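You operate a simulated robot arm through the tools that you are given. There is no shell and no other tool. Be economical: measure what you need, move in short steps, check, and stop when the job is done.

You run a simulated two-armed robot. Do the job below in one go: nothing can be reset, and whatever is moved stays where it is left.

Task
Carry the white handled basket with both arms and set it on the top of the side table.

The check looks at the end state, three seconds after you hand in, the way a careful person would. Anything else that was tipped, shoved, dropped, spilled or broken makes it a failure.

Robot
Two 7-joint arms with two-finger parallel grippers on one trunk, on a base that drives. Base frame: it is fixed to the floor where the robot stands at the start and does not move with it; the origin is under the middle of the robot, x ahead of it, y to its left, z up; the surface under the hand at the start is at about z = 88. Lengths are in cm, angles in rad, forces in N, time in s.
The left shoulder is at the start at [5, 16.1, 109.8], the right one opposite. With the tool pointing down near the work surface each hand reaches from about 24 to 68 cm from the robot's upright axis, wherever it stands, measured 20 degrees to its own side. Places, roughly: top of the side table [-80, -100, 80]; white handled basket (31x24x13 cm) [50, -10, 90]. Payload 3.43 kg a hand.
The tool frame of a hand sits at the grasp point between the pads (the TCP): z along the fingers, y along the line on which they close. The tips reach 3 cm beyond it. The gripper opens to 9.4 cm. The fingers are 2.8 cm wide and 1 cm thick; the gripper's body (5 by 9.6 cm) begins 5.5 cm behind the TCP.
Orientation is told as [roll, pitch, yaw] about the base's x, y, z axes, in that order, counted from this pose: with the fingers straight down and closing along the base's y, the tool's x points along the base's -x, its y along +y and its z along -z.

Tools
- The arms move only by the tool play_rows. It takes "left_commands", "right_commands" or both (then of equal length, played together; a hand with none holds still); each is a list that holds one entry, the list of rows, each a list of 7 numbers: the shift along the base's x, y, z in cm, then the turn, a rotation vector about the base's x, y, z in rad, then the closure, from 0 (fully open) to 1 (shut). In form: [[[tx, ty, tz, ax, ay, az, gripper], ...]]. A call has 1 to 20 rows; each row is the pose to reach, as a shift and turn from the pose commanded when the call began. A row lasts 0.2 s, in which the tool goes at most 5 cm and 0.15 rad; a call with a longer step from one row to the next is refused whole, and so is a gripper value outside its range. Where a pose cannot be reached the arm comes as near as it can. A force on the tool above 40 N (or 10 N above the force at the start of the call, whichever is more), or a blocked arm, ends the call early, and 0.2 s more pass. Each finger travels about 4.5 cm/s and halts on what it meets, pressing with about 41 N; the grip force reading is that of the motor and also rises with nothing between the fingers. The clock runs only during rows and for 0.2 s after the last one: add rows that repeat a pose to give the fingers time. It gives the time, the measured TCP pose, the force on the tool (base axes), the opening and the grip force at its end, in the units of the frame above (readings bear some noise), with the torque about the TCP (base axes, N m) and any sound that the robot's microphone picked up, and new pictures: "show" is both (left out), scene, wrist or none (wrist: the cameras of the hands that moved).
- Cameras (640 x 400 px; columns grow to the right, rows downward): "scene" is now at [13.28, -3.27, 123.53]; the picture's right is [-0.28, -0.96, 0.00], its down [-0.42, 0.12, -0.90] and it looks along [0.86, -0.26, -0.44] (base axes); focal length 250 px, centre (320, 200). "left" rides on the left gripper at [7.6, -1.4, -10.3] in its tool frame; the picture's right is [0.18, 0.98, 0.00], its down [-0.75, 0.14, -0.64] and it looks along [-0.63, 0.12, 0.77] (tool axes); focal length 243 px, centre (320, 200). "right" rides on the right gripper at [7.6, 1.4, -10.2] in its tool frame; the picture's right is [-0.18, 0.98, 0.00], its down [-0.75, -0.14, -0.64] and it looks along [-0.63, -0.12, 0.77] (tool axes); focal length 243 px, centre (320, 200).
- move_column(by): slides the trunk up (or, below 0, down) by that many cm; the arms and the scene camera ride with it, the base frame stays. It gives what a move gives, with no picture.
- base_move(legs): drives the robot by 1 to 6 legs, each [ahead, left, turn to the left] in cm, cm and rad, along the robot's own axes; the way and the turn of a leg run together, so that a leg with both is an arc; at most 150 cm and 3.142 rad a leg. The arms and the cameras ride along, it lands a little off, and it stops where it bumps. It gives what a move gives, and a new picture of the scene camera.
- pan_tilt(pan, tilt): turns the head with the scene camera to pan (to the left, within 1.396 rad either way) and tilt (down, from -0.506 to 1.204), counted from straight ahead of the robot. It gives what a move gives, and a new picture of the scene camera.
- point_at(camera, pixels): for up to 12 pixels [column, row] of the newest picture of that camera ("zoom" is the newest enlarged one), the place [x, y, z] in the base frame of the surface seen there, good to about 0.2 cm, but the place of the scene camera against the robot may be out by one fixed shift of up to 1.2 cm in any direction. No time passes.
- enlarge(camera, box): a new picture of the part [left, top, right, bottom] of that camera's present view, enlarged. No time passes.
- sign_off(): hands the job in; it is judged then, once.

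Keep the steps short. Do not move on a guess: measure, check each grasp and each placing, and mend mistakes. In all there are 80 turns and 260 pictures (those below and enlarged ones count). Leave the grippers open and the arms clear of the work at the hand-in unless told otherwise, and finish with a single line.

The tools are called as a command line: name --argument value ..., lists and objects as JSON in quotes. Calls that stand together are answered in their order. play_rows: Moves the arms, as the interface text tells. Its arguments: {"type":"object","properties":{"left_commands":{"type":"array","items":{"type":"array","items":{"type":"array","items":{"type":"number"}}}},"right_commands":{"type":"array","items":{"type":"array","items":{"type":"array","items":{"type":"number"}}}},"show":{"type":"string","enum":["both","scene","wrist","none"]}},"required":[]} The other tools are called the same way: move_column (by) slides the trunk up or down; base_move (legs) drives the base; pan_tilt (pan, tilt) turns the head that bears the scene camera; point_at (camera, pixels) gives the place of the surface under pixels of a picture; enlarge (camera, box) takes an enlarged picture of a part of a camera's view; sign_off () hands the job in.

At the start:

```text
time: 0.0
left_position: [40.13, 7.9, 109.93]
left_orientation: [0.001, 0.0, 0.002]
left_force: [0.1, 0.2, 0.1]
left_wrist_torque: [0.02, 0.0, -0.01]
left_width: 9.41
left_gripper_force: 0.1
right_position: [36.96, -29.51, 111.1]
right_orientation: [0.0, -0.001, -0.002]
right_force: [0.5, -0.6, -0.3]
right_wrist_torque: [0.0, 0.03, 0.0]
right_width: 9.41
right_gripper_force: 0.1
trunk travel left (down, up): [-12.5, 14.2]
robot x, y, heading: [0.09, -0.13, -0.001]
head pan, tilt: [-0.288, 0.454]
```

scene: 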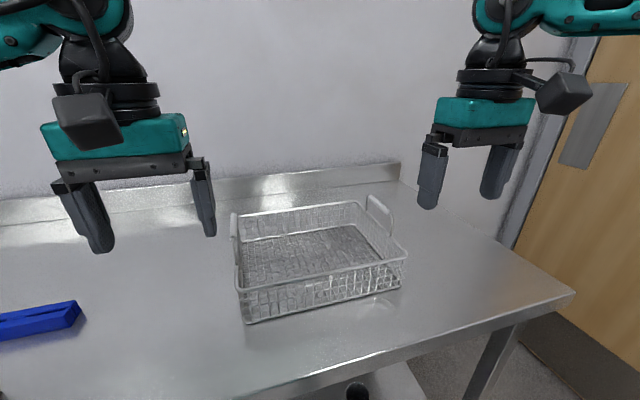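
right: 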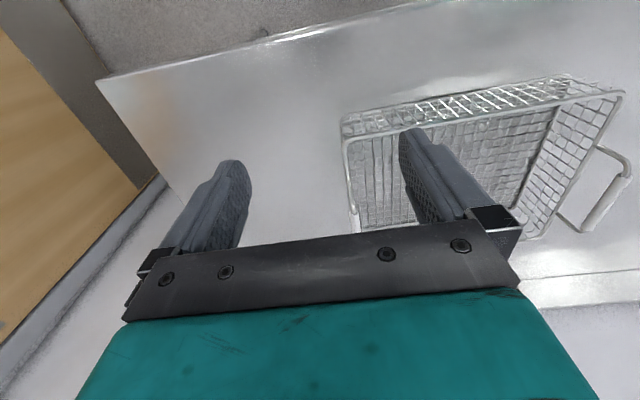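
left: 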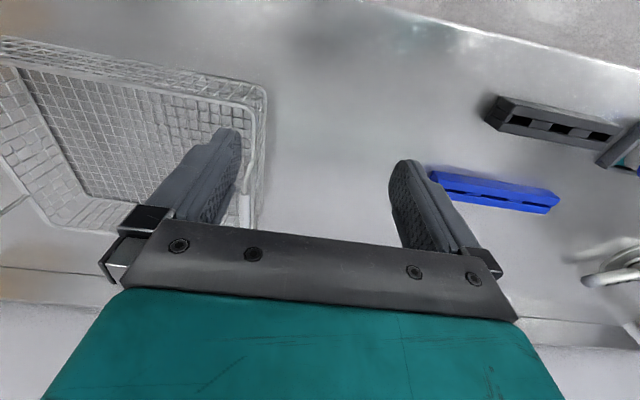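

I see the basket with upright handles at its left end (about 235,240) and right end (about 380,215). I'll enlarge it to measure the handles.

enlarge --camera "scene" --box '[215, 180, 425, 330]'

point_at --camera "scene" --pixels '[[234, 216], [236, 240], [238, 264], [370, 198], [380, 205], [391, 214], [243, 289], [406, 255], [246, 322], [401, 287], [300, 260], [356, 202]]'

```text
2.67 times, centred on (320, 255) of scene
```

zoom: 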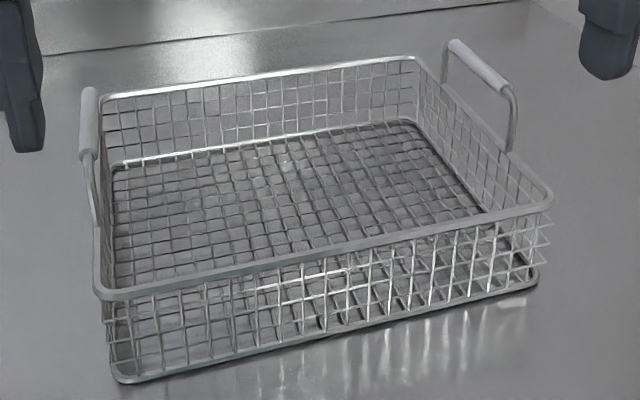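

```text
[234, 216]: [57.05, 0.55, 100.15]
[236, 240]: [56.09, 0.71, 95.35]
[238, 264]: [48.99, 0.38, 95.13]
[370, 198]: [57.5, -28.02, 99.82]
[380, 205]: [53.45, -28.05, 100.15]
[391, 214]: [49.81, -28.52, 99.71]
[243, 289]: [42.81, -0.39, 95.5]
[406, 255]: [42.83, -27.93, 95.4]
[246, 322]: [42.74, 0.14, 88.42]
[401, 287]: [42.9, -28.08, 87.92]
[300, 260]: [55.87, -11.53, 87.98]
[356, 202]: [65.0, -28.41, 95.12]
```

The handle bars run along x near z=100, at y≈0.6 and y≈-28. I'll measure them finely in the enlarged picture.

point_at --camera "zoom" --pixels '[[89, 92], [89, 110], [88, 130], [88, 150], [455, 45], [470, 60], [485, 73], [503, 88], [93, 180], [513, 130], [444, 65], [545, 195]]'

enlarge --camera "left" --box '[0, 0, 320, 240]'

point_at --camera "right" --pixels '[[604, 204], [595, 215], [620, 182], [625, 165], [597, 150], [562, 215]]'

```text
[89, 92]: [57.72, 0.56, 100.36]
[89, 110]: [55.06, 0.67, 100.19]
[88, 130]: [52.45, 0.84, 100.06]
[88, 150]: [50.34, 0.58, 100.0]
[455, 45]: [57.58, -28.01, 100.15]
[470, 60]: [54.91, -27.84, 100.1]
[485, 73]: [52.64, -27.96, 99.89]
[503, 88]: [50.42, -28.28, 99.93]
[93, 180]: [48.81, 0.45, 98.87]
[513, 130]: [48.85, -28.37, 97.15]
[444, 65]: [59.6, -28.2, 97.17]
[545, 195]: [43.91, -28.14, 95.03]
```

```text
1.67 times, centred on (160, 120) of left
```

zoom: 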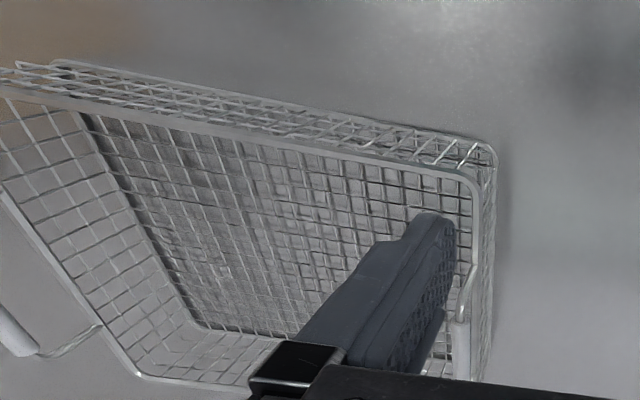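

```text
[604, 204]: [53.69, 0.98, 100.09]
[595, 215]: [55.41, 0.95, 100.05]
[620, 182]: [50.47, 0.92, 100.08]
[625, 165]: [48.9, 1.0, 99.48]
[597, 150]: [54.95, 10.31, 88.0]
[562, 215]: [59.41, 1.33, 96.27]
```

Handles: left bar at about x 54, y 0.9; right bar at x 54, y −28.2; top z≈100.1, and the rim is at 95.3. The fingers already close along y. I'll move both open hands above the handles and keep the height.

play_rows --left_commands '[[[2.8, -1.4, 0, 0, 0, 0, 0], [5.6, -2.8, 0, 0, 0, 0, 0], [8.4, -4.2, 0, 0, 0, 0, 0], [11.2, -5.6, 0, 0, 0, 0, 0], [14.0, -7.0, 0, 0, 0, 0, 0], [14.0, -7.0, 0, 0, 0, 0, 0]]]' --right_commands '[[[3.4, 0.25, 0, 0, 0, 0, 0], [6.8, 0.5, 0, 0, 0, 0, 0], [10.2, 0.75, 0, 0, 0, 0, 0], [13.6, 1, 0, 0, 0, 0, 0], [17.1, 1.25, 0, 0, 0, 0, 0], [17.1, 1.25, 0, 0, 0, 0, 0]]]'

pan_tilt --pan -1.396 --tilt 0.5

```text
time: 1.4
left_position: [54.14, 0.79, 110.13]
left_orientation: [0.0, -0.002, 0.001]
left_force: [-0.7, 0.4, -1.0]
left_wrist_torque: [-0.02, 0.03, -0.01]
left_width: 9.41
left_gripper_force: 0.0
right_position: [54.2, -28.19, 111.3]
right_orientation: [0.0, 0.001, -0.002]
right_force: [0.2, -0.3, 0.4]
right_wrist_torque: [-0.01, -0.03, -0.02]
right_width: 9.41
right_gripper_force: 0.0
trunk travel left (down, up): [-12.5, 14.2]
robot x, y, heading: [0.22, 0.12, -0.002]
head pan, tilt: [-0.288, 0.454]
```

scene: 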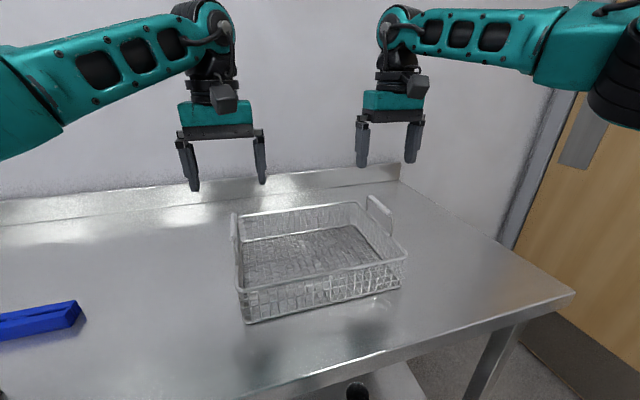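
right: 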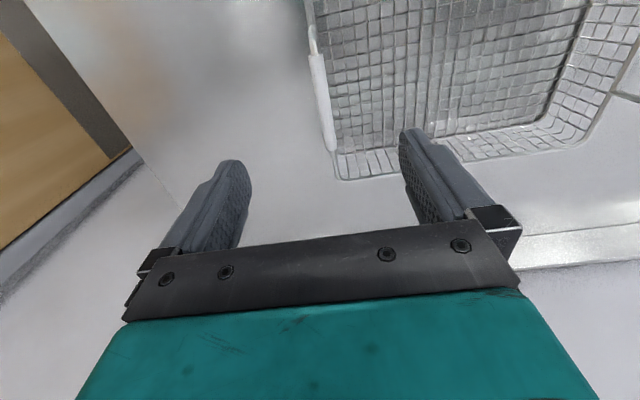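
left: 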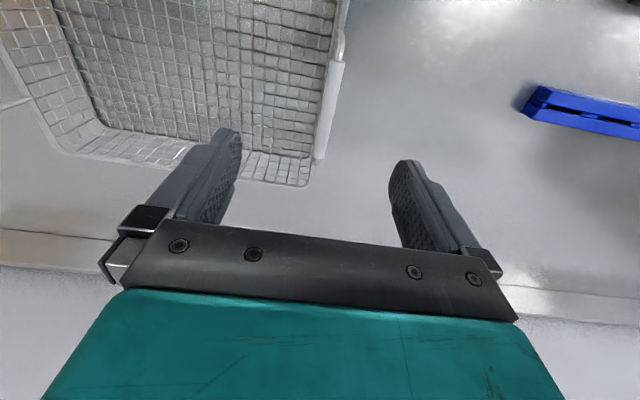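

```text
time: 2.7
left_position: [54.13, 0.84, 110.07]
left_orientation: [0.0, 0.0, 0.002]
left_force: [-0.2, -0.4, -0.6]
left_wrist_torque: [-0.02, -0.01, 0.0]
left_width: 9.41
left_gripper_force: 0.2
right_position: [54.17, -28.26, 111.11]
right_orientation: [0.0, 0.0, -0.002]
right_force: [0.2, -0.1, -0.2]
right_wrist_torque: [0.03, -0.02, 0.01]
right_width: 9.39
right_gripper_force: 0.0
trunk travel left (down, up): [-12.5, 14.2]
robot x, y, heading: [0.03, 0.43, 0.004]
head pan, tilt: [-1.396, 0.499]
```

scene: 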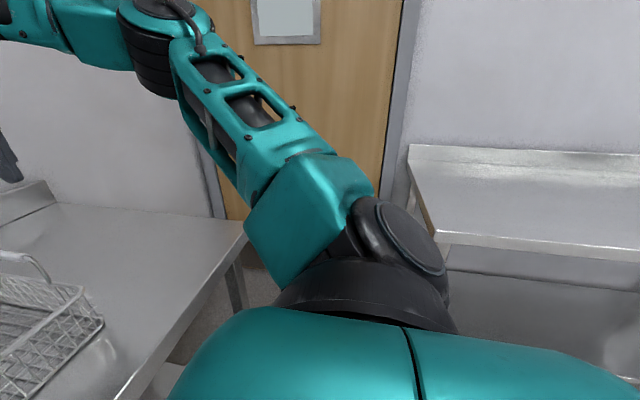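

The side table shows at the right of this picture, with a top and something below it. I'll measure both surfaces, and take the handles from the wrist cameras.

point_at --camera "scene" --pixels '[[412, 150], [442, 238], [540, 200], [620, 180], [635, 255], [545, 320], [620, 340], [500, 275], [480, 380], [220, 220], [248, 225], [265, 300]]'

point_at --camera "left" --pixels '[[335, 75], [328, 110], [321, 145], [339, 45]]'

point_at --camera "right" --pixels '[[319, 65], [324, 100], [330, 140], [312, 35]]'

```text
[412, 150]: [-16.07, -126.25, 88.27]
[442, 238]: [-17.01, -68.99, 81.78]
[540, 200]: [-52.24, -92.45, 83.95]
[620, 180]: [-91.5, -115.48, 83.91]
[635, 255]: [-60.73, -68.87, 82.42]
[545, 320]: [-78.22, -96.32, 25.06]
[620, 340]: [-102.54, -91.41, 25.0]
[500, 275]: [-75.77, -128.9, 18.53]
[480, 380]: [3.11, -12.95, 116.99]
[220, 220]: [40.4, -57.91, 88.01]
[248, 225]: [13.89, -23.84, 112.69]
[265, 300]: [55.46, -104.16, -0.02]
```

```text
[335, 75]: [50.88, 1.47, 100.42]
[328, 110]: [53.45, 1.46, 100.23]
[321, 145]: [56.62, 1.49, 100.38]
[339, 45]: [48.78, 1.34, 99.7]
```

```text
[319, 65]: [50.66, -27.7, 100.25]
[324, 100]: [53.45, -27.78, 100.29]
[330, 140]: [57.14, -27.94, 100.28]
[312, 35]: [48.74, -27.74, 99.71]
```

Handle centres are about y 1.3 and −27.9, and the side-table top is at z≈84 with its front edge at y≈−69. I'll lower both hands to z≈99.4, which puts the tips at 96.4, still above the rim.

play_rows --left_commands '[[[-0.1, 0.2, -2.5, 0, 0, 0, 0], [-0.2, 0.5, -5, 0, 0, 0, 0], [-0.2, 0.5, -7, 0, 0, 0, 0], [-0.2, 0.5, -9, 0, 0, 0, 0], [-0.2, 0.5, -10.6, 0, 0, 0, 0], [-0.2, 0.5, -10.6, 0, 0, 0, 0]]]' --right_commands '[[[-0.1, 0.2, -2.5, 0, 0, 0, 0], [-0.3, 0.35, -5, 0, 0, 0, 0], [-0.3, 0.35, -7.5, 0, 0, 0, 0], [-0.3, 0.35, -10, 0, 0, 0, 0], [-0.3, 0.35, -11.7, 0, 0, 0, 0], [-0.3, 0.35, -11.7, 0, 0, 0, 0]]]' --show "wrist"

pan_tilt --pan -0.25 --tilt 0.5

```text
time: 4.1
left_position: [53.97, 1.47, 99.42]
left_orientation: [0.001, 0.0, 0.003]
left_force: [0.6, -0.9, -1.3]
left_wrist_torque: [0.01, 0.02, -0.03]
left_width: 9.38
left_gripper_force: 0.2
right_position: [53.81, -27.96, 99.43]
right_orientation: [0.0, -0.001, -0.003]
right_force: [-0.1, 0.7, 0.5]
right_wrist_torque: [0.02, -0.03, 0.02]
right_width: 9.42
right_gripper_force: 0.1
trunk travel left (down, up): [-12.5, 14.2]
robot x, y, heading: [0.34, -0.07, 0.002]
head pan, tilt: [-1.396, 0.499]
```

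right: 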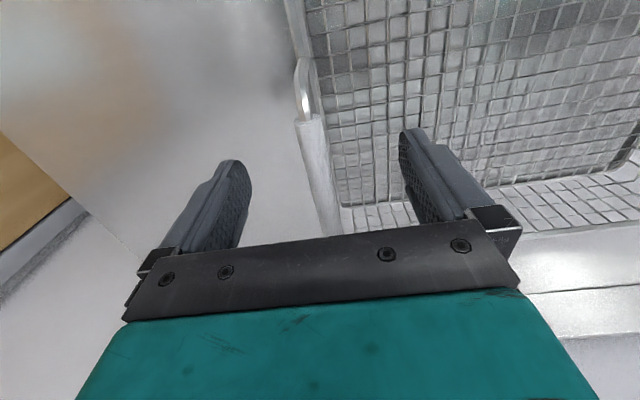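
left: 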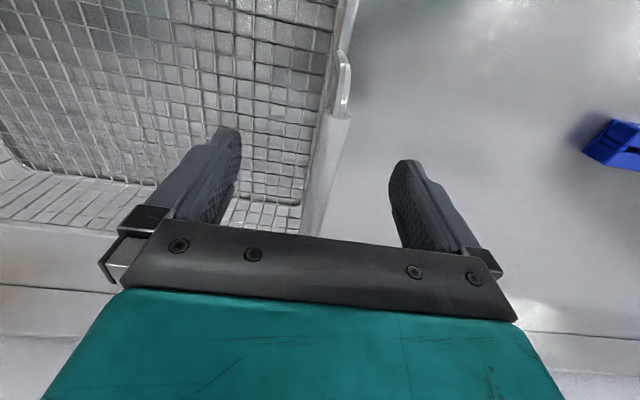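

```text
time: 5.5
left_position: [53.97, 1.38, 99.36]
left_orientation: [0.0, -0.001, 0.001]
left_force: [-0.6, 0.8, 0.6]
left_wrist_torque: [0.01, 0.03, 0.0]
left_width: 9.39
left_gripper_force: 0.0
right_position: [53.81, -28.08, 99.49]
right_orientation: [0.001, 0.0, -0.003]
right_force: [0.0, 0.7, 0.6]
right_wrist_torque: [0.0, 0.0, 0.01]
right_width: 9.41
right_gripper_force: 0.0
trunk travel left (down, up): [-12.5, 14.2]
robot x, y, heading: [0.16, 0.11, 0.003]
head pan, tilt: [-0.25, 0.499]
```

scene: 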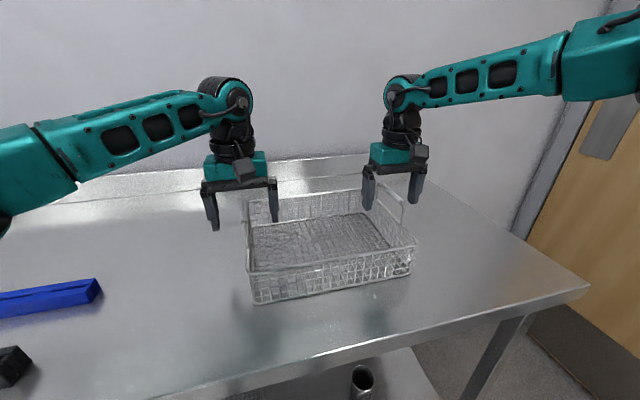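

Both handles sit midway between the pads. I'll close both grippers together.

play_rows --left_commands '[[[0, 0, 0, 0, 0, 0, 0.5], [0, 0, 0, 0, 0, 0, 0.8], [0, 0, 0, 0, 0, 0, 1], [0, 0, 0, 0, 0, 0, 1], [0, 0, 0, 0, 0, 0, 1], [0, 0, 0, 0, 0, 0, 1], [0, 0, 0, 0, 0, 0, 1], [0, 0, 0, 0, 0, 0, 1]]]' --right_commands '[[[0, 0, 0, 0, 0, 0, 0.5], [0, 0, 0, 0, 0, 0, 0.8], [0, 0, 0, 0, 0, 0, 1], [0, 0, 0, 0, 0, 0, 1], [0, 0, 0, 0, 0, 0, 1], [0, 0, 0, 0, 0, 0, 1], [0, 0, 0, 0, 0, 0, 1], [0, 0, 0, 0, 0, 0, 1]]]'

```text
time: 7.3
left_position: [53.99, 1.22, 99.38]
left_orientation: [-0.002, 0.002, 0.0]
left_force: [1.4, -10.5, 0.6]
left_wrist_torque: [0.01, -0.29, 0.07]
left_width: 1.6
left_gripper_force: 41.3
right_position: [53.77, -27.81, 99.5]
right_orientation: [0.001, -0.001, -0.001]
right_force: [0.0, 12.6, 1.0]
right_wrist_torque: [-0.04, 0.07, 0.03]
right_width: 1.59
right_gripper_force: 40.9
trunk travel left (down, up): [-12.5, 14.2]
robot x, y, heading: [-0.12, 0.08, -0.003]
head pan, tilt: [-0.25, 0.499]
```

scene: 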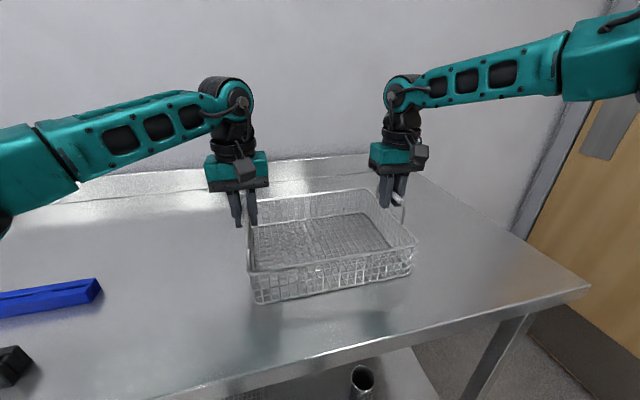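
right: 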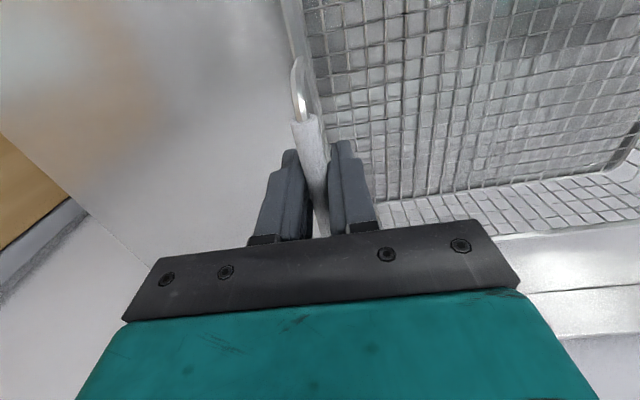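
left: 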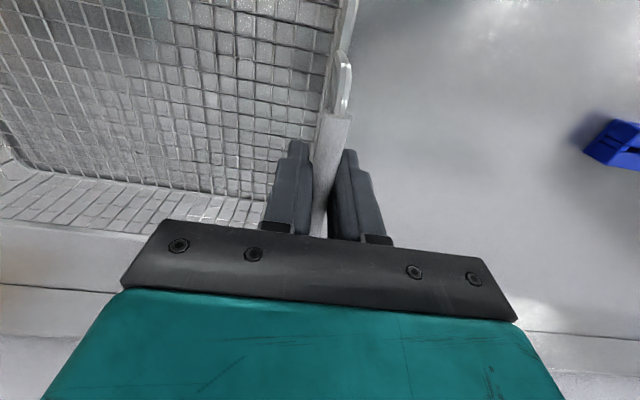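

Both grips hold at 1.6 cm. There is an opposed sideways pull of about 11 N, so I'll ease the hands 0.2 cm toward each other, then lift 2 cm and check.

play_rows --left_commands '[[[0, -0.2, 0, 0, 0, 0, 1], [0, -0.2, 0, 0, 0, 0, 1], [0, -0.2, 1, 0, 0, 0, 1], [0, -0.2, 2, 0, 0, 0, 1], [0, -0.2, 2, 0, 0, 0, 1]]]' --right_commands '[[[0, 0.2, 0, 0, 0, 0, 1], [0, 0.2, 0, 0, 0, 0, 1], [0, 0.2, 1, 0, 0, 0, 1], [0, 0.2, 2, 0, 0, 0, 1], [0, 0.2, 2, 0, 0, 0, 1]]]' --show "scene"

```text
time: 8.5
left_position: [53.94, 1.3, 101.23]
left_orientation: [0.002, 0.0, 0.001]
left_force: [-1.2, 7.0, 1.0]
left_wrist_torque: [0.18, -0.02, -0.34]
left_width: 1.1
left_gripper_force: 41.2
right_position: [53.91, -28.02, 101.33]
right_orientation: [-0.004, -0.002, -0.004]
right_force: [2.6, -9.1, 2.8]
right_wrist_torque: [-0.14, 0.24, 0.37]
right_width: 1.14
right_gripper_force: 41.5
trunk travel left (down, up): [-12.5, 14.2]
robot x, y, heading: [-0.11, 0.03, 0.0]
head pan, tilt: [-0.25, 0.499]
```

scene: 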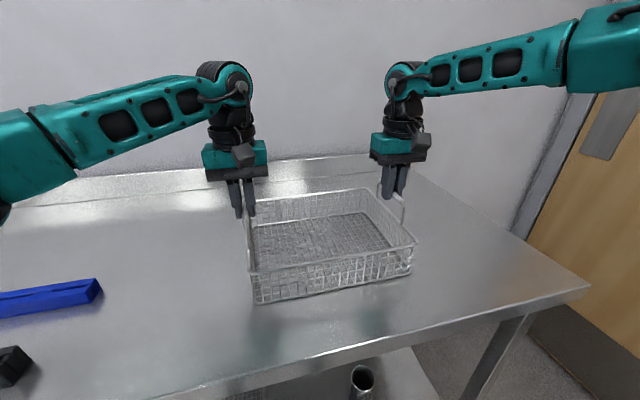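

The widths fell from 1.6 to 1.1 and the basket seems not to have risen. I'll look closely before doing anything more.

enlarge --camera "scene" --box '[200, 150, 430, 310]'

enlarge --camera "left" --box '[200, 20, 460, 260]'

enlarge --camera "right" --box '[200, 20, 460, 260]'

point_at --camera "scene" --pixels '[[255, 304], [410, 275], [256, 271], [400, 243], [330, 250]]'

```text
2.50 times, centred on (315, 230) of scene
```

zoom: 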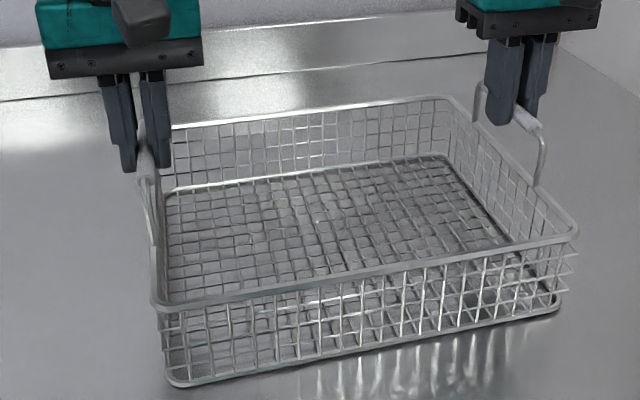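

```text
1.67 times, centred on (330, 140) of left
```

zoom: 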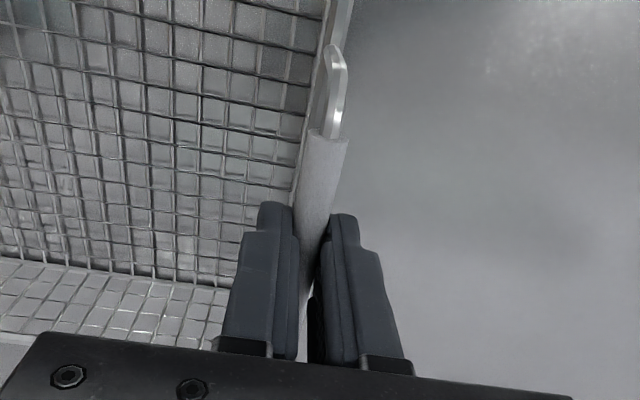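

```text
1.67 times, centred on (330, 140) of right
```

zoom: 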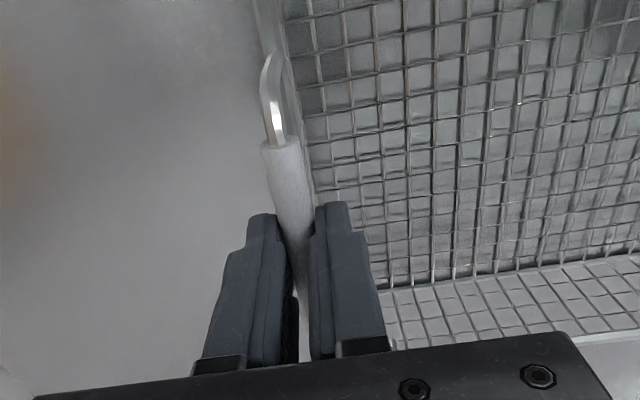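

```text
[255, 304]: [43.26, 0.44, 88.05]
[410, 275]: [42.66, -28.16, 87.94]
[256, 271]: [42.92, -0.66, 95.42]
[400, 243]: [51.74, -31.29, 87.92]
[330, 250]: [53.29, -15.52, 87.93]
```

The basket stayed put and the fingers slid up the bars. I'll open, go a little deeper (TCP z≈98.9), grip again with time to settle, and lift only 0.4 cm to read the load.

play_rows --left_commands '[[[0, 0, 0, 0, 0, 0, 0.6], [0, 0, 0, 0, 0, 0, 0.6], [0, 0, -1.2, 0, 0, 0, 0.6], [0, 0, -2.4, 0, 0, 0, 0.6], [0, 0, -2.4, 0, 0, 0, 0.6], [0, 0, -2.4, 0, 0, 0, 1], [0, 0, -2.4, 0, 0, 0, 1], [0, 0, -2.4, 0, 0, 0, 1], [0, 0, -2.4, 0, 0, 0, 1], [0, 0, -2.4, 0, 0, 0, 1], [0, 0, -2.4, 0, 0, 0, 1]]]' --right_commands '[[[0, 0, 0, 0, 0, 0, 0.6], [0, 0, 0, 0, 0, 0, 0.6], [0, 0, -1.2, 0, 0, 0, 0.6], [0, 0, -2.4, 0, 0, 0, 0.6], [0, 0, -2.4, 0, 0, 0, 0.6], [0, 0, -2.4, 0, 0, 0, 1], [0, 0, -2.4, 0, 0, 0, 1], [0, 0, -2.4, 0, 0, 0, 1], [0, 0, -2.4, 0, 0, 0, 1], [0, 0, -2.4, 0, 0, 0, 1], [0, 0, -2.4, 0, 0, 0, 1]]]' --show "wrist"

play_rows --left_commands '[[[0, 0, 0.2, 0, 0, 0, 1], [0, 0, 0.4, 0, 0, 0, 1], [0, 0, 0.4, 0, 0, 0, 1]]]' --right_commands '[[[0, 0, 0.2, 0, 0, 0, 1], [0, 0, 0.4, 0, 0, 0, 1], [0, 0, 0.4, 0, 0, 0, 1]]]' --show "none"

```text
time: 10.9
left_position: [54.02, 1.21, 98.8]
left_orientation: [0.004, -0.001, 0.004]
left_force: [-0.5, 23.6, 0.4]
left_wrist_torque: [-0.2, 0.06, -0.22]
left_width: 1.61
left_gripper_force: 40.9
right_position: [53.72, -27.94, 99.0]
right_orientation: [-0.004, 0.0, -0.004]
right_force: [0.2, -23.8, -0.7]
right_wrist_torque: [0.17, -0.09, 0.12]
right_width: 1.62
right_gripper_force: 41.1
trunk travel left (down, up): [-12.5, 14.2]
robot x, y, heading: [0.5, 0.02, 0.0]
head pan, tilt: [-0.25, 0.499]
```

right: 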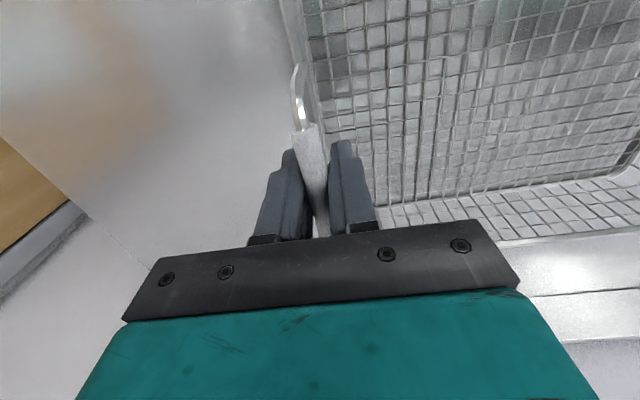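
left: 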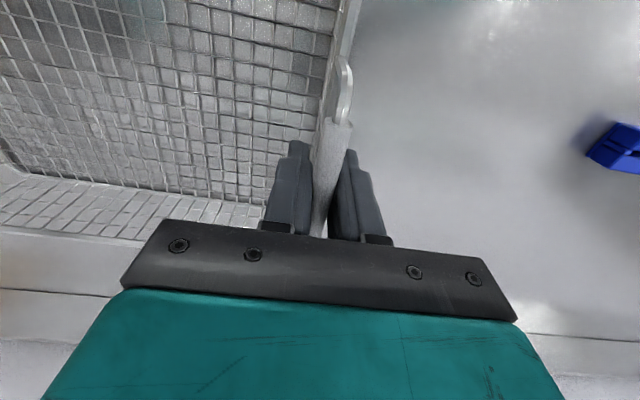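

```text
time: 11.7
left_position: [54.09, 1.39, 99.14]
left_orientation: [0.002, 0.003, 0.004]
left_force: [0.7, 22.1, -2.8]
left_wrist_torque: [-0.17, 0.0, -0.04]
left_width: 1.59
left_gripper_force: 40.8
right_position: [53.77, -27.86, 99.31]
right_orientation: [-0.002, 0.003, 0.0]
right_force: [-1.1, -22.7, -2.8]
right_wrist_torque: [0.22, 0.01, 0.14]
right_width: 1.61
right_gripper_force: 41.5
trunk travel left (down, up): [-12.5, 14.2]
robot x, y, heading: [-0.4, 0.17, 0.001]
head pan, tilt: [-0.25, 0.499]
```

The sideways load is now 23 N the other way, so I'll back each hand out about 0.13 cm. The vertical load is only 2.8 N. I'll lift slowly to 1.4 cm and see whether it follows.

play_rows --left_commands '[[[0, 0.13, 0, 0, 0, 0, 1], [0, 0.13, 0, 0, 0, 0, 1], [0, 0.13, 0.25, 0, 0, 0, 1], [0, 0.13, 0.5, 0, 0, 0, 1], [0, 0.13, 0.75, 0, 0, 0, 1], [0, 0.13, 1.0, 0, 0, 0, 1], [0, 0.13, 1.0, 0, 0, 0, 1]]]' --right_commands '[[[0, -0.13, 0, 0, 0, 0, 1], [0, -0.13, 0, 0, 0, 0, 1], [0, -0.13, 0.25, 0, 0, 0, 1], [0, -0.13, 0.5, 0, 0, 0, 1], [0, -0.13, 0.75, 0, 0, 0, 1], [0, -0.13, 1.0, 0, 0, 0, 1], [0, -0.13, 1.0, 0, 0, 0, 1]]]' --show "both"

enlarge --camera "scene" --box '[200, 150, 430, 310]'

```text
time: 13.3
left_position: [53.82, 1.34, 100.45]
left_orientation: [0.0, 0.001, 0.001]
left_force: [1.6, 11.9, -3.0]
left_wrist_torque: [-0.18, 0.24, 0.12]
left_width: 1.6
left_gripper_force: 41.1
right_position: [53.77, -27.88, 100.3]
right_orientation: [0.0, 0.0, -0.004]
right_force: [-0.4, -12.2, -3.6]
right_wrist_torque: [0.04, -0.21, 0.25]
right_width: 1.59
right_gripper_force: 41.1
trunk travel left (down, up): [-12.5, 14.2]
robot x, y, heading: [0.02, 0.05, 0.0]
head pan, tilt: [-0.25, 0.499]
```

scene: 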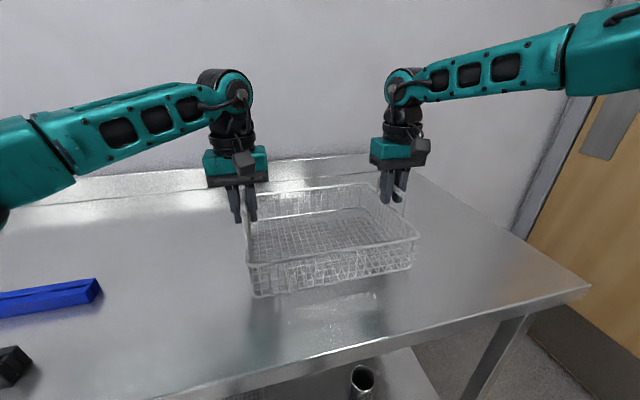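
right: 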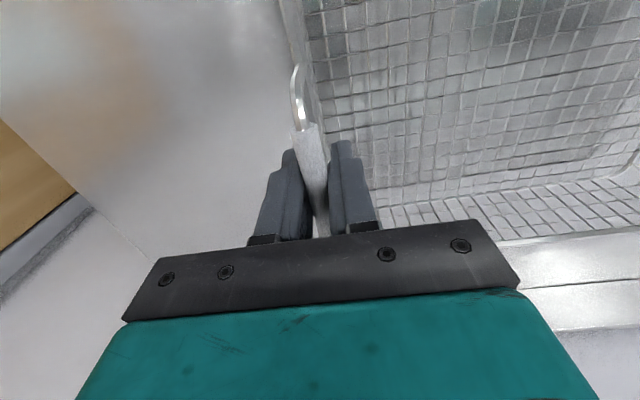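
left: 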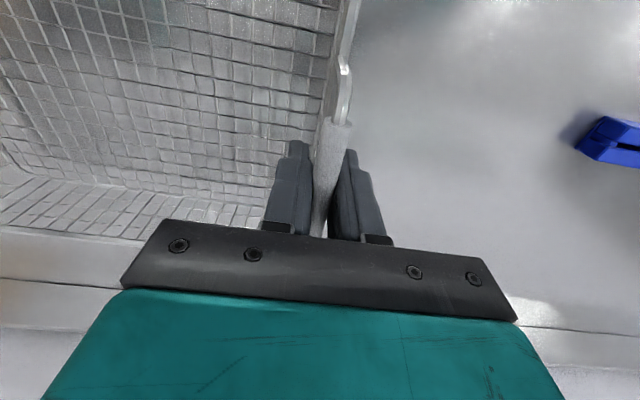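

```text
2.50 times, centred on (315, 230) of scene
```

zoom: 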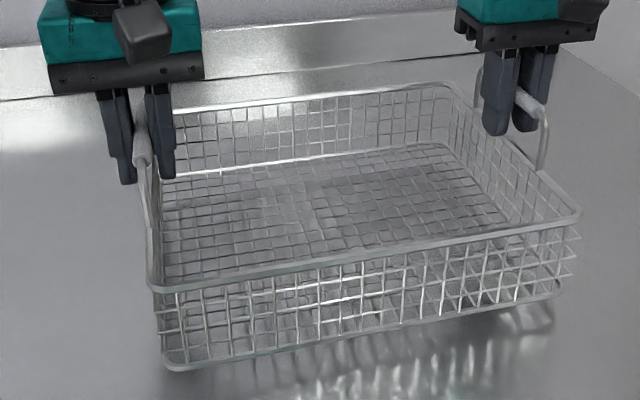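

The basket is off the table and level, with widths steady at 1.6 and about 3 N on each hand. I'll raise it 7 cm with the trunk, then look around for the way.

move_column --by 7

pan_tilt --pan -0.9 --tilt 0.6

enlarge --camera "left" --box '[0, 0, 640, 400]'

enlarge --camera "right" --box '[0, 0, 640, 400]'

```text
time: 14.4
left_position: [53.97, 1.31, 107.42]
left_orientation: [0.0, 0.001, 0.001]
left_force: [1.7, 7.0, -2.8]
left_wrist_torque: [-0.03, 0.08, 0.09]
left_width: 1.62
left_gripper_force: 40.6
right_position: [53.74, -27.95, 107.35]
right_orientation: [0.001, 0.0, -0.001]
right_force: [-0.9, -7.2, -2.7]
right_wrist_torque: [0.09, -0.03, 0.21]
right_width: 1.61
right_gripper_force: 41.4
trunk travel left (down, up): [-19.5, 7.2]
robot x, y, heading: [-0.01, -0.09, -0.003]
head pan, tilt: [-0.25, 0.499]
```

```text
time: 15.4
left_position: [53.96, 1.3, 107.25]
left_orientation: [-0.001, 0.0, 0.002]
left_force: [1.3, 4.4, -2.5]
left_wrist_torque: [-0.04, 0.01, 0.14]
left_width: 1.6
left_gripper_force: 41.0
right_position: [53.77, -27.8, 107.44]
right_orientation: [-0.001, 0.0, -0.002]
right_force: [0.2, -3.0, -2.6]
right_wrist_torque: [0.0, 0.01, 0.18]
right_width: 1.61
right_gripper_force: 41.6
trunk travel left (down, up): [-19.5, 7.2]
robot x, y, heading: [-0.14, 0.3, 0.003]
head pan, tilt: [-0.901, 0.6]
```

scene: 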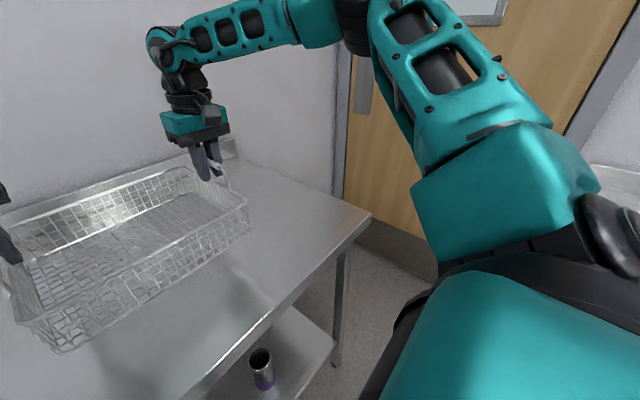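

```text
1.00 times, centred on (320, 200) of left (not enlarged: the box is as wide or as high as the picture)
```

zoom: 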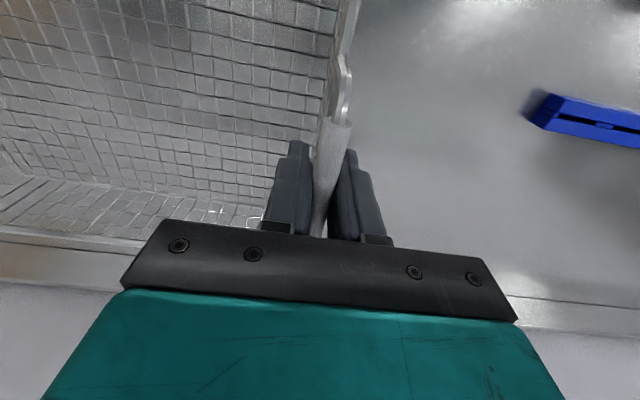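

```text
1.00 times, centred on (320, 200) of right (not enlarged: the box is as wide or as high as the picture)
```

zoom: 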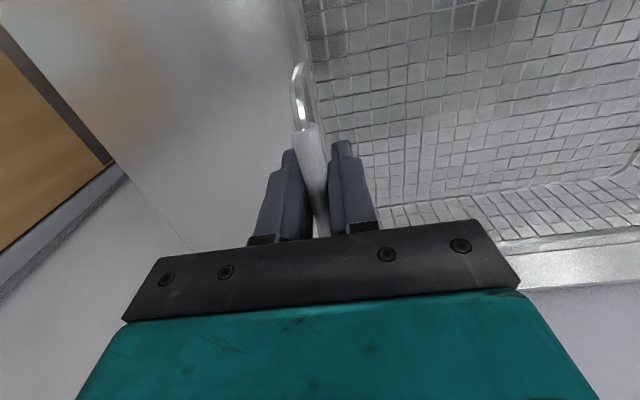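

The hold is steady and the sideways load is fading. I'll measure the work-table edge, its lower shelf and the wall.

point_at --camera "scene" --pixels '[[370, 214], [300, 285], [190, 395], [333, 348], [280, 395], [262, 370], [400, 240], [290, 110], [380, 130], [395, 330], [336, 366], [620, 170]]'

```text
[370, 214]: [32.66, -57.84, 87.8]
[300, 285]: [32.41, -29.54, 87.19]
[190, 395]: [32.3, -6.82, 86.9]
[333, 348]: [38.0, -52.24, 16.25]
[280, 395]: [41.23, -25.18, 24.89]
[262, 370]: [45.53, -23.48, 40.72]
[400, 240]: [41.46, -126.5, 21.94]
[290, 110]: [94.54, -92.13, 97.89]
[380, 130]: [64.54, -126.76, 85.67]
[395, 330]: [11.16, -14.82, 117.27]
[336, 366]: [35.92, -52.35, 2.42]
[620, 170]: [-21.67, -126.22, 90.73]
```

The work-table edge is at x=32, and walls are at y≈−126 and x≈94. I'll back off 12 cm, turn right in place by 0.8 rad, then check the grip and the view.

base_move --legs '[[-12, 0, 0], [0, 0, -0.8]]'

```text
time: 18.7
left_position: [26.89, -37.79, 107.37]
left_orientation: [-0.001, -0.001, -0.795]
left_force: [-1.3, -2.6, -3.4]
left_wrist_torque: [0.09, 0.02, 0.1]
left_width: 1.61
left_gripper_force: 40.4
right_position: [5.79, -58.15, 107.4]
right_orientation: [0.001, -0.001, -0.795]
right_force: [0.9, 2.0, -3.0]
right_wrist_torque: [-0.05, -0.03, 0.21]
right_width: 1.61
right_gripper_force: 41.0
trunk travel left (down, up): [-19.5, 7.2]
robot x, y, heading: [-12.07, -0.1, -0.796]
head pan, tilt: [-0.901, 0.6]
```

scene: 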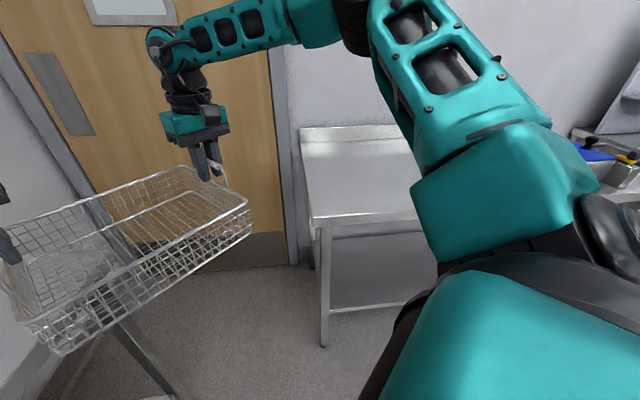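

The grip is unchanged. I'll turn the rest of the way to face the side table (heading −1.571).

base_move --legs '[[0, 0, -0.775]]'

pan_tilt --pan -1.3 --tilt 0.45

pan_tilt --pan -0.4 --tilt 0.5

```text
time: 21.2
left_position: [-10.68, -54.1, 107.3]
left_orientation: [0.0, 0.001, -1.574]
left_force: [-0.5, -0.7, -2.5]
left_wrist_torque: [-0.02, -0.01, 0.05]
left_width: 1.6
left_gripper_force: 41.4
right_position: [-39.89, -53.74, 107.38]
right_orientation: [0.0, 0.0, -1.574]
right_force: [1.3, 0.7, -2.3]
right_wrist_torque: [-0.01, 0.0, 0.18]
right_width: 1.6
right_gripper_force: 40.9
trunk travel left (down, up): [-19.5, 7.2]
robot x, y, heading: [-11.87, -0.01, -1.575]
head pan, tilt: [-0.901, 0.6]
```

scene: 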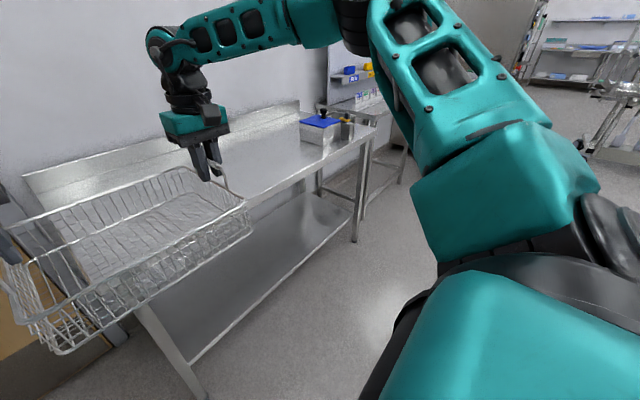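

```text
time: 22.1
left_position: [-10.61, -54.11, 107.28]
left_orientation: [0.0, -0.001, -1.572]
left_force: [-1.1, -0.3, -3.0]
left_wrist_torque: [0.1, 0.03, 0.08]
left_width: 1.61
left_gripper_force: 40.9
right_position: [-39.86, -53.65, 107.36]
right_orientation: [-0.001, 0.0, -1.574]
right_force: [1.1, 0.8, -3.2]
right_wrist_torque: [-0.06, -0.01, 0.16]
right_width: 1.6
right_gripper_force: 41.3
trunk travel left (down, up): [-19.5, 7.2]
robot x, y, heading: [-11.65, -0.19, -1.577]
head pan, tilt: [-1.3, 0.45]
```

scene: 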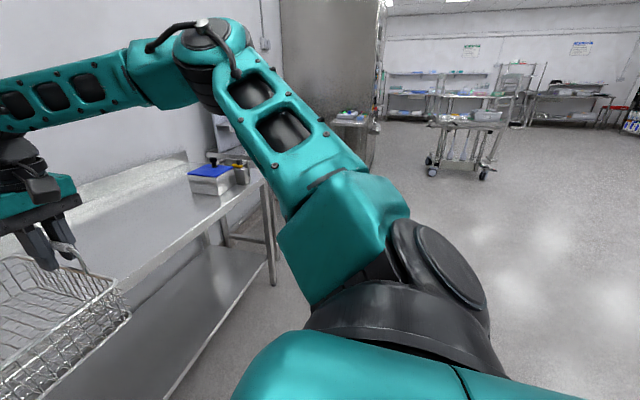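

```text
time: 23.2
left_position: [-10.57, -54.0, 107.31]
left_orientation: [0.001, 0.0, -1.573]
left_force: [-1.3, -0.5, -3.0]
left_wrist_torque: [-0.11, 0.0, 0.03]
left_width: 1.61
left_gripper_force: 40.9
right_position: [-39.85, -53.65, 107.46]
right_orientation: [-0.002, 0.0, -1.574]
right_force: [1.0, 0.2, -2.1]
right_wrist_torque: [0.07, 0.02, 0.18]
right_width: 1.62
right_gripper_force: 40.8
trunk travel left (down, up): [-19.5, 7.2]
robot x, y, heading: [-11.69, -0.13, -1.575]
head pan, tilt: [-0.4, 0.499]
```

scene: 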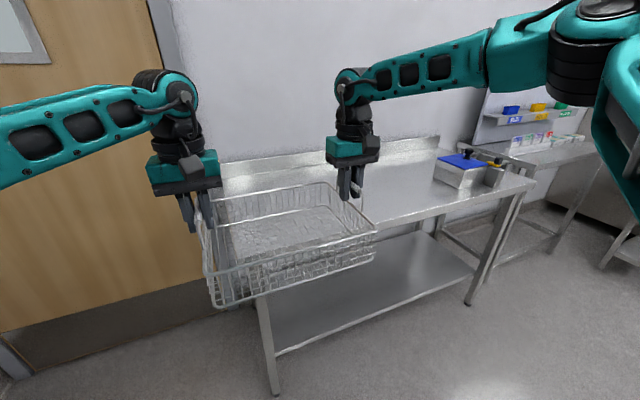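

Facing the table, I see a box and bottle at its right end (about 462,170). I'll measure the free part of the top.

point_at --camera "scene" --pixels '[[440, 190], [434, 170], [437, 150], [457, 188], [487, 184], [400, 185], [400, 215], [533, 184], [230, 180], [420, 140], [470, 150], [495, 162]]'

enlarge --camera "scene" --box '[340, 110, 560, 250]'

```text
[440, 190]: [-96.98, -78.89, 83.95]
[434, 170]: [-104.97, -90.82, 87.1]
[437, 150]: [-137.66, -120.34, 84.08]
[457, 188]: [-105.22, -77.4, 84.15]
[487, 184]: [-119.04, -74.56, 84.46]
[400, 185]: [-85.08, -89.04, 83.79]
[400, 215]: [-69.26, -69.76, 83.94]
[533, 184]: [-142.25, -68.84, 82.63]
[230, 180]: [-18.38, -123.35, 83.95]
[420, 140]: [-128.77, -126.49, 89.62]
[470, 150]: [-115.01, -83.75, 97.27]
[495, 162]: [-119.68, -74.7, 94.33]
```

```text
2.86 times, centred on (450, 180) of scene
```

zoom: 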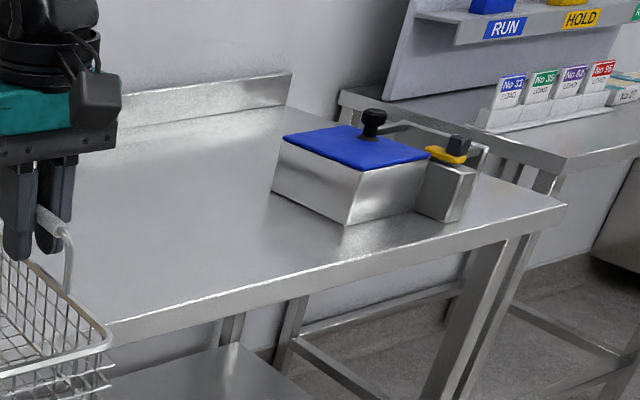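

The box stands at x<−104, so the table is clear from x −17 to −100. The target centre is about (−60, −92). I'll drive right 35 cm, then ahead 31 cm, with the basket bottom at about z 96, well over the top (84).

base_move --legs '[[0, -35, 0], [31, 0, 0]]'

```text
time: 28.6
left_position: [-45.47, -85.46, 107.31]
left_orientation: [-0.001, 0.004, -1.566]
left_force: [-1.0, -1.2, -3.2]
left_wrist_torque: [-0.02, 0.0, 0.06]
left_width: 1.64
left_gripper_force: 40.9
right_position: [-74.64, -85.37, 107.41]
right_orientation: [0.0, 0.0, -1.569]
right_force: [0.4, -0.3, -2.4]
right_wrist_torque: [0.04, -0.03, 0.15]
right_width: 1.58
right_gripper_force: 40.7
trunk travel left (down, up): [-19.5, 7.2]
robot x, y, heading: [-47.37, -31.29, -1.569]
head pan, tilt: [-0.4, 0.499]
```

scene: 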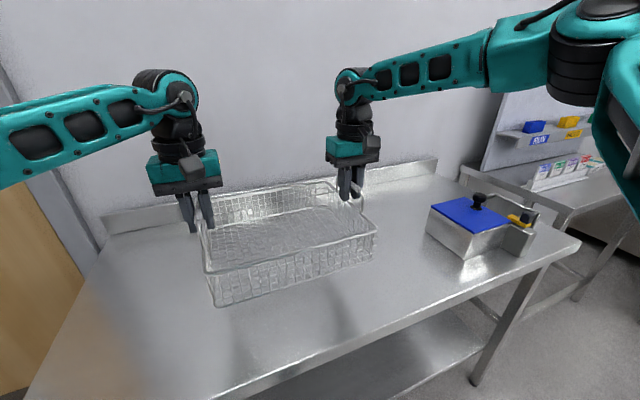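

The basket is over the table. I'll carry it 6 cm further in (−y) with both arms, slowly.

play_rows --left_commands '[[[0, -1, 0, 0, 0, 0, 1], [0, -2, 0, 0, 0, 0, 1], [0, -3, 0, 0, 0, 0, 1], [0, -4, 0, 0, 0, 0, 1], [0, -5, 0, 0, 0, 0, 1], [0, -6, 0, 0, 0, 0, 1], [0, -6, 0, 0, 0, 0, 1]]]' --right_commands '[[[0, -1, 0, 0, 0, 0, 1], [0, -2, 0, 0, 0, 0, 1], [0, -3, 0, 0, 0, 0, 1], [0, -4, 0, 0, 0, 0, 1], [0, -5, 0, 0, 0, 0, 1], [0, -6, 0, 0, 0, 0, 1], [0, -6, 0, 0, 0, 0, 1]]]' --show "wrist"

move_column --by -8

enlarge --camera "scene" --box '[160, 120, 440, 320]'

```text
time: 30.2
left_position: [-45.9, -91.32, 107.27]
left_orientation: [-0.006, 0.004, -1.575]
left_force: [-21.1, 9.2, -2.9]
left_wrist_torque: [0.57, -0.32, -1.08]
left_width: 1.71
left_gripper_force: 41.0
right_position: [-74.95, -89.09, 107.61]
right_orientation: [0.006, -0.005, -1.564]
right_force: [21.3, -8.6, -2.9]
right_wrist_torque: [-0.61, 0.22, -1.1]
right_width: 1.73
right_gripper_force: 41.0
right hand out of reach, approached as far as the arm can: row 5, 6, 7
trunk travel left (down, up): [-19.5, 7.2]
robot x, y, heading: [-46.68, -31.35, -1.569]
head pan, tilt: [-0.4, 0.499]
```

right: 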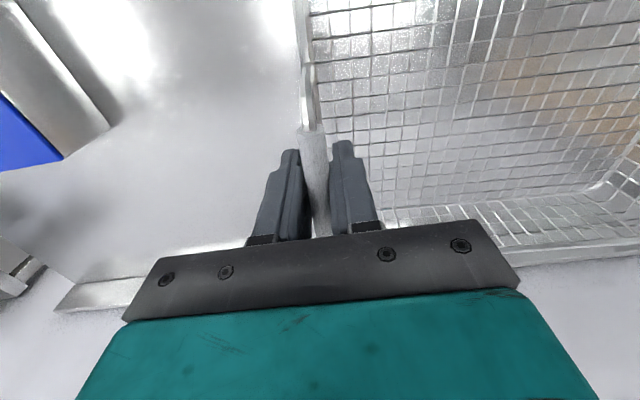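
left: 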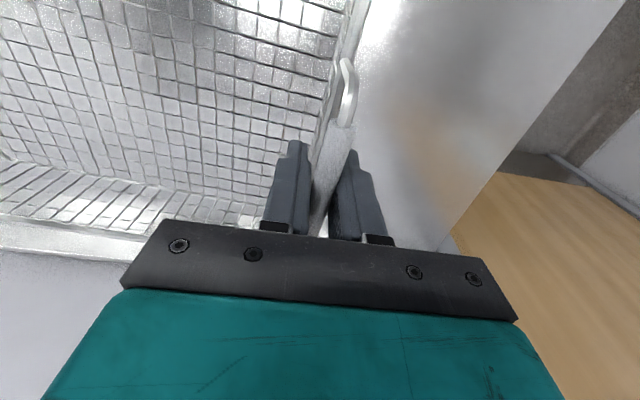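

```text
time: 31.4
left_position: [-45.92, -91.29, 99.29]
left_orientation: [-0.006, 0.003, -1.577]
left_force: [-27.6, 8.1, -3.6]
left_wrist_torque: [0.06, -0.22, -0.93]
left_width: 1.68
left_gripper_force: 41.0
right_position: [-75.05, -89.09, 99.48]
right_orientation: [0.006, -0.001, -1.567]
right_force: [26.9, -8.1, -2.7]
right_wrist_torque: [-0.04, 0.19, -0.92]
right_width: 1.71
right_gripper_force: 41.0
trunk travel left (down, up): [-11.5, 15.2]
robot x, y, heading: [-47.1, -31.25, -1.572]
head pan, tilt: [-0.4, 0.499]
```

```text
2.00 times, centred on (300, 220) of scene
```

zoom: 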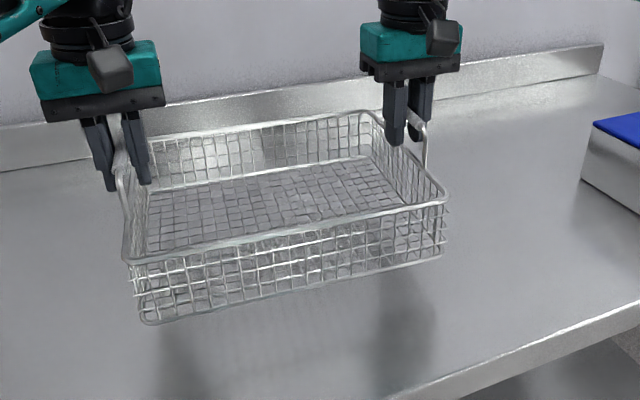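

The right arm ran out of reach 2.3 cm short, so the basket is skewed and under side load. I'll bring the left hand back 2.2 cm to match, with the right holding still.

play_rows --left_commands '[[[0, 0.5, 0, 0, 0, 0, 1], [0, 1.0, 0, 0, 0, 0, 1], [0, 1.5, 0, 0, 0, 0, 1], [0, 2.1, 0, 0, 0, 0, 1], [0, 2.1, 0, 0, 0, 0, 1]]]' --show "both"

```text
time: 32.6
left_position: [-45.78, -89.21, 99.24]
left_orientation: [-0.005, 0.002, -1.571]
left_force: [-28.9, -1.6, -3.3]
left_wrist_torque: [0.39, -0.25, 0.4]
left_width: 1.59
left_gripper_force: 40.6
right_position: [-75.01, -88.92, 99.52]
right_orientation: [0.006, 0.002, -1.563]
right_force: [28.6, 0.9, -2.9]
right_wrist_torque: [-0.44, 0.2, 0.1]
right_width: 1.61
right_gripper_force: 41.2
trunk travel left (down, up): [-11.5, 15.2]
robot x, y, heading: [-47.2, -31.32, -1.567]
head pan, tilt: [-0.4, 0.499]
```

scene: 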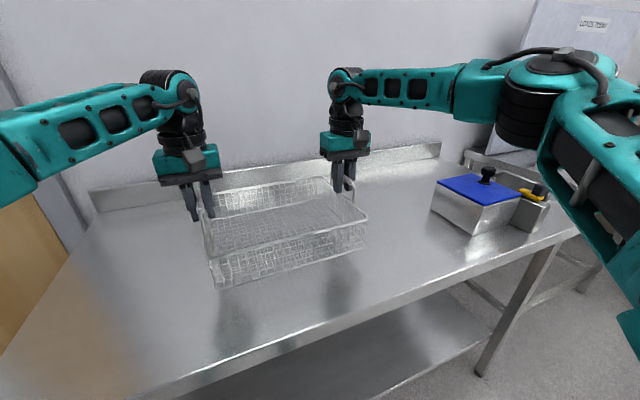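
left: 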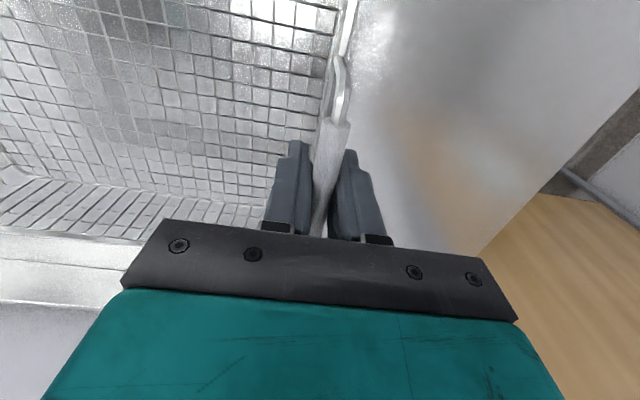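

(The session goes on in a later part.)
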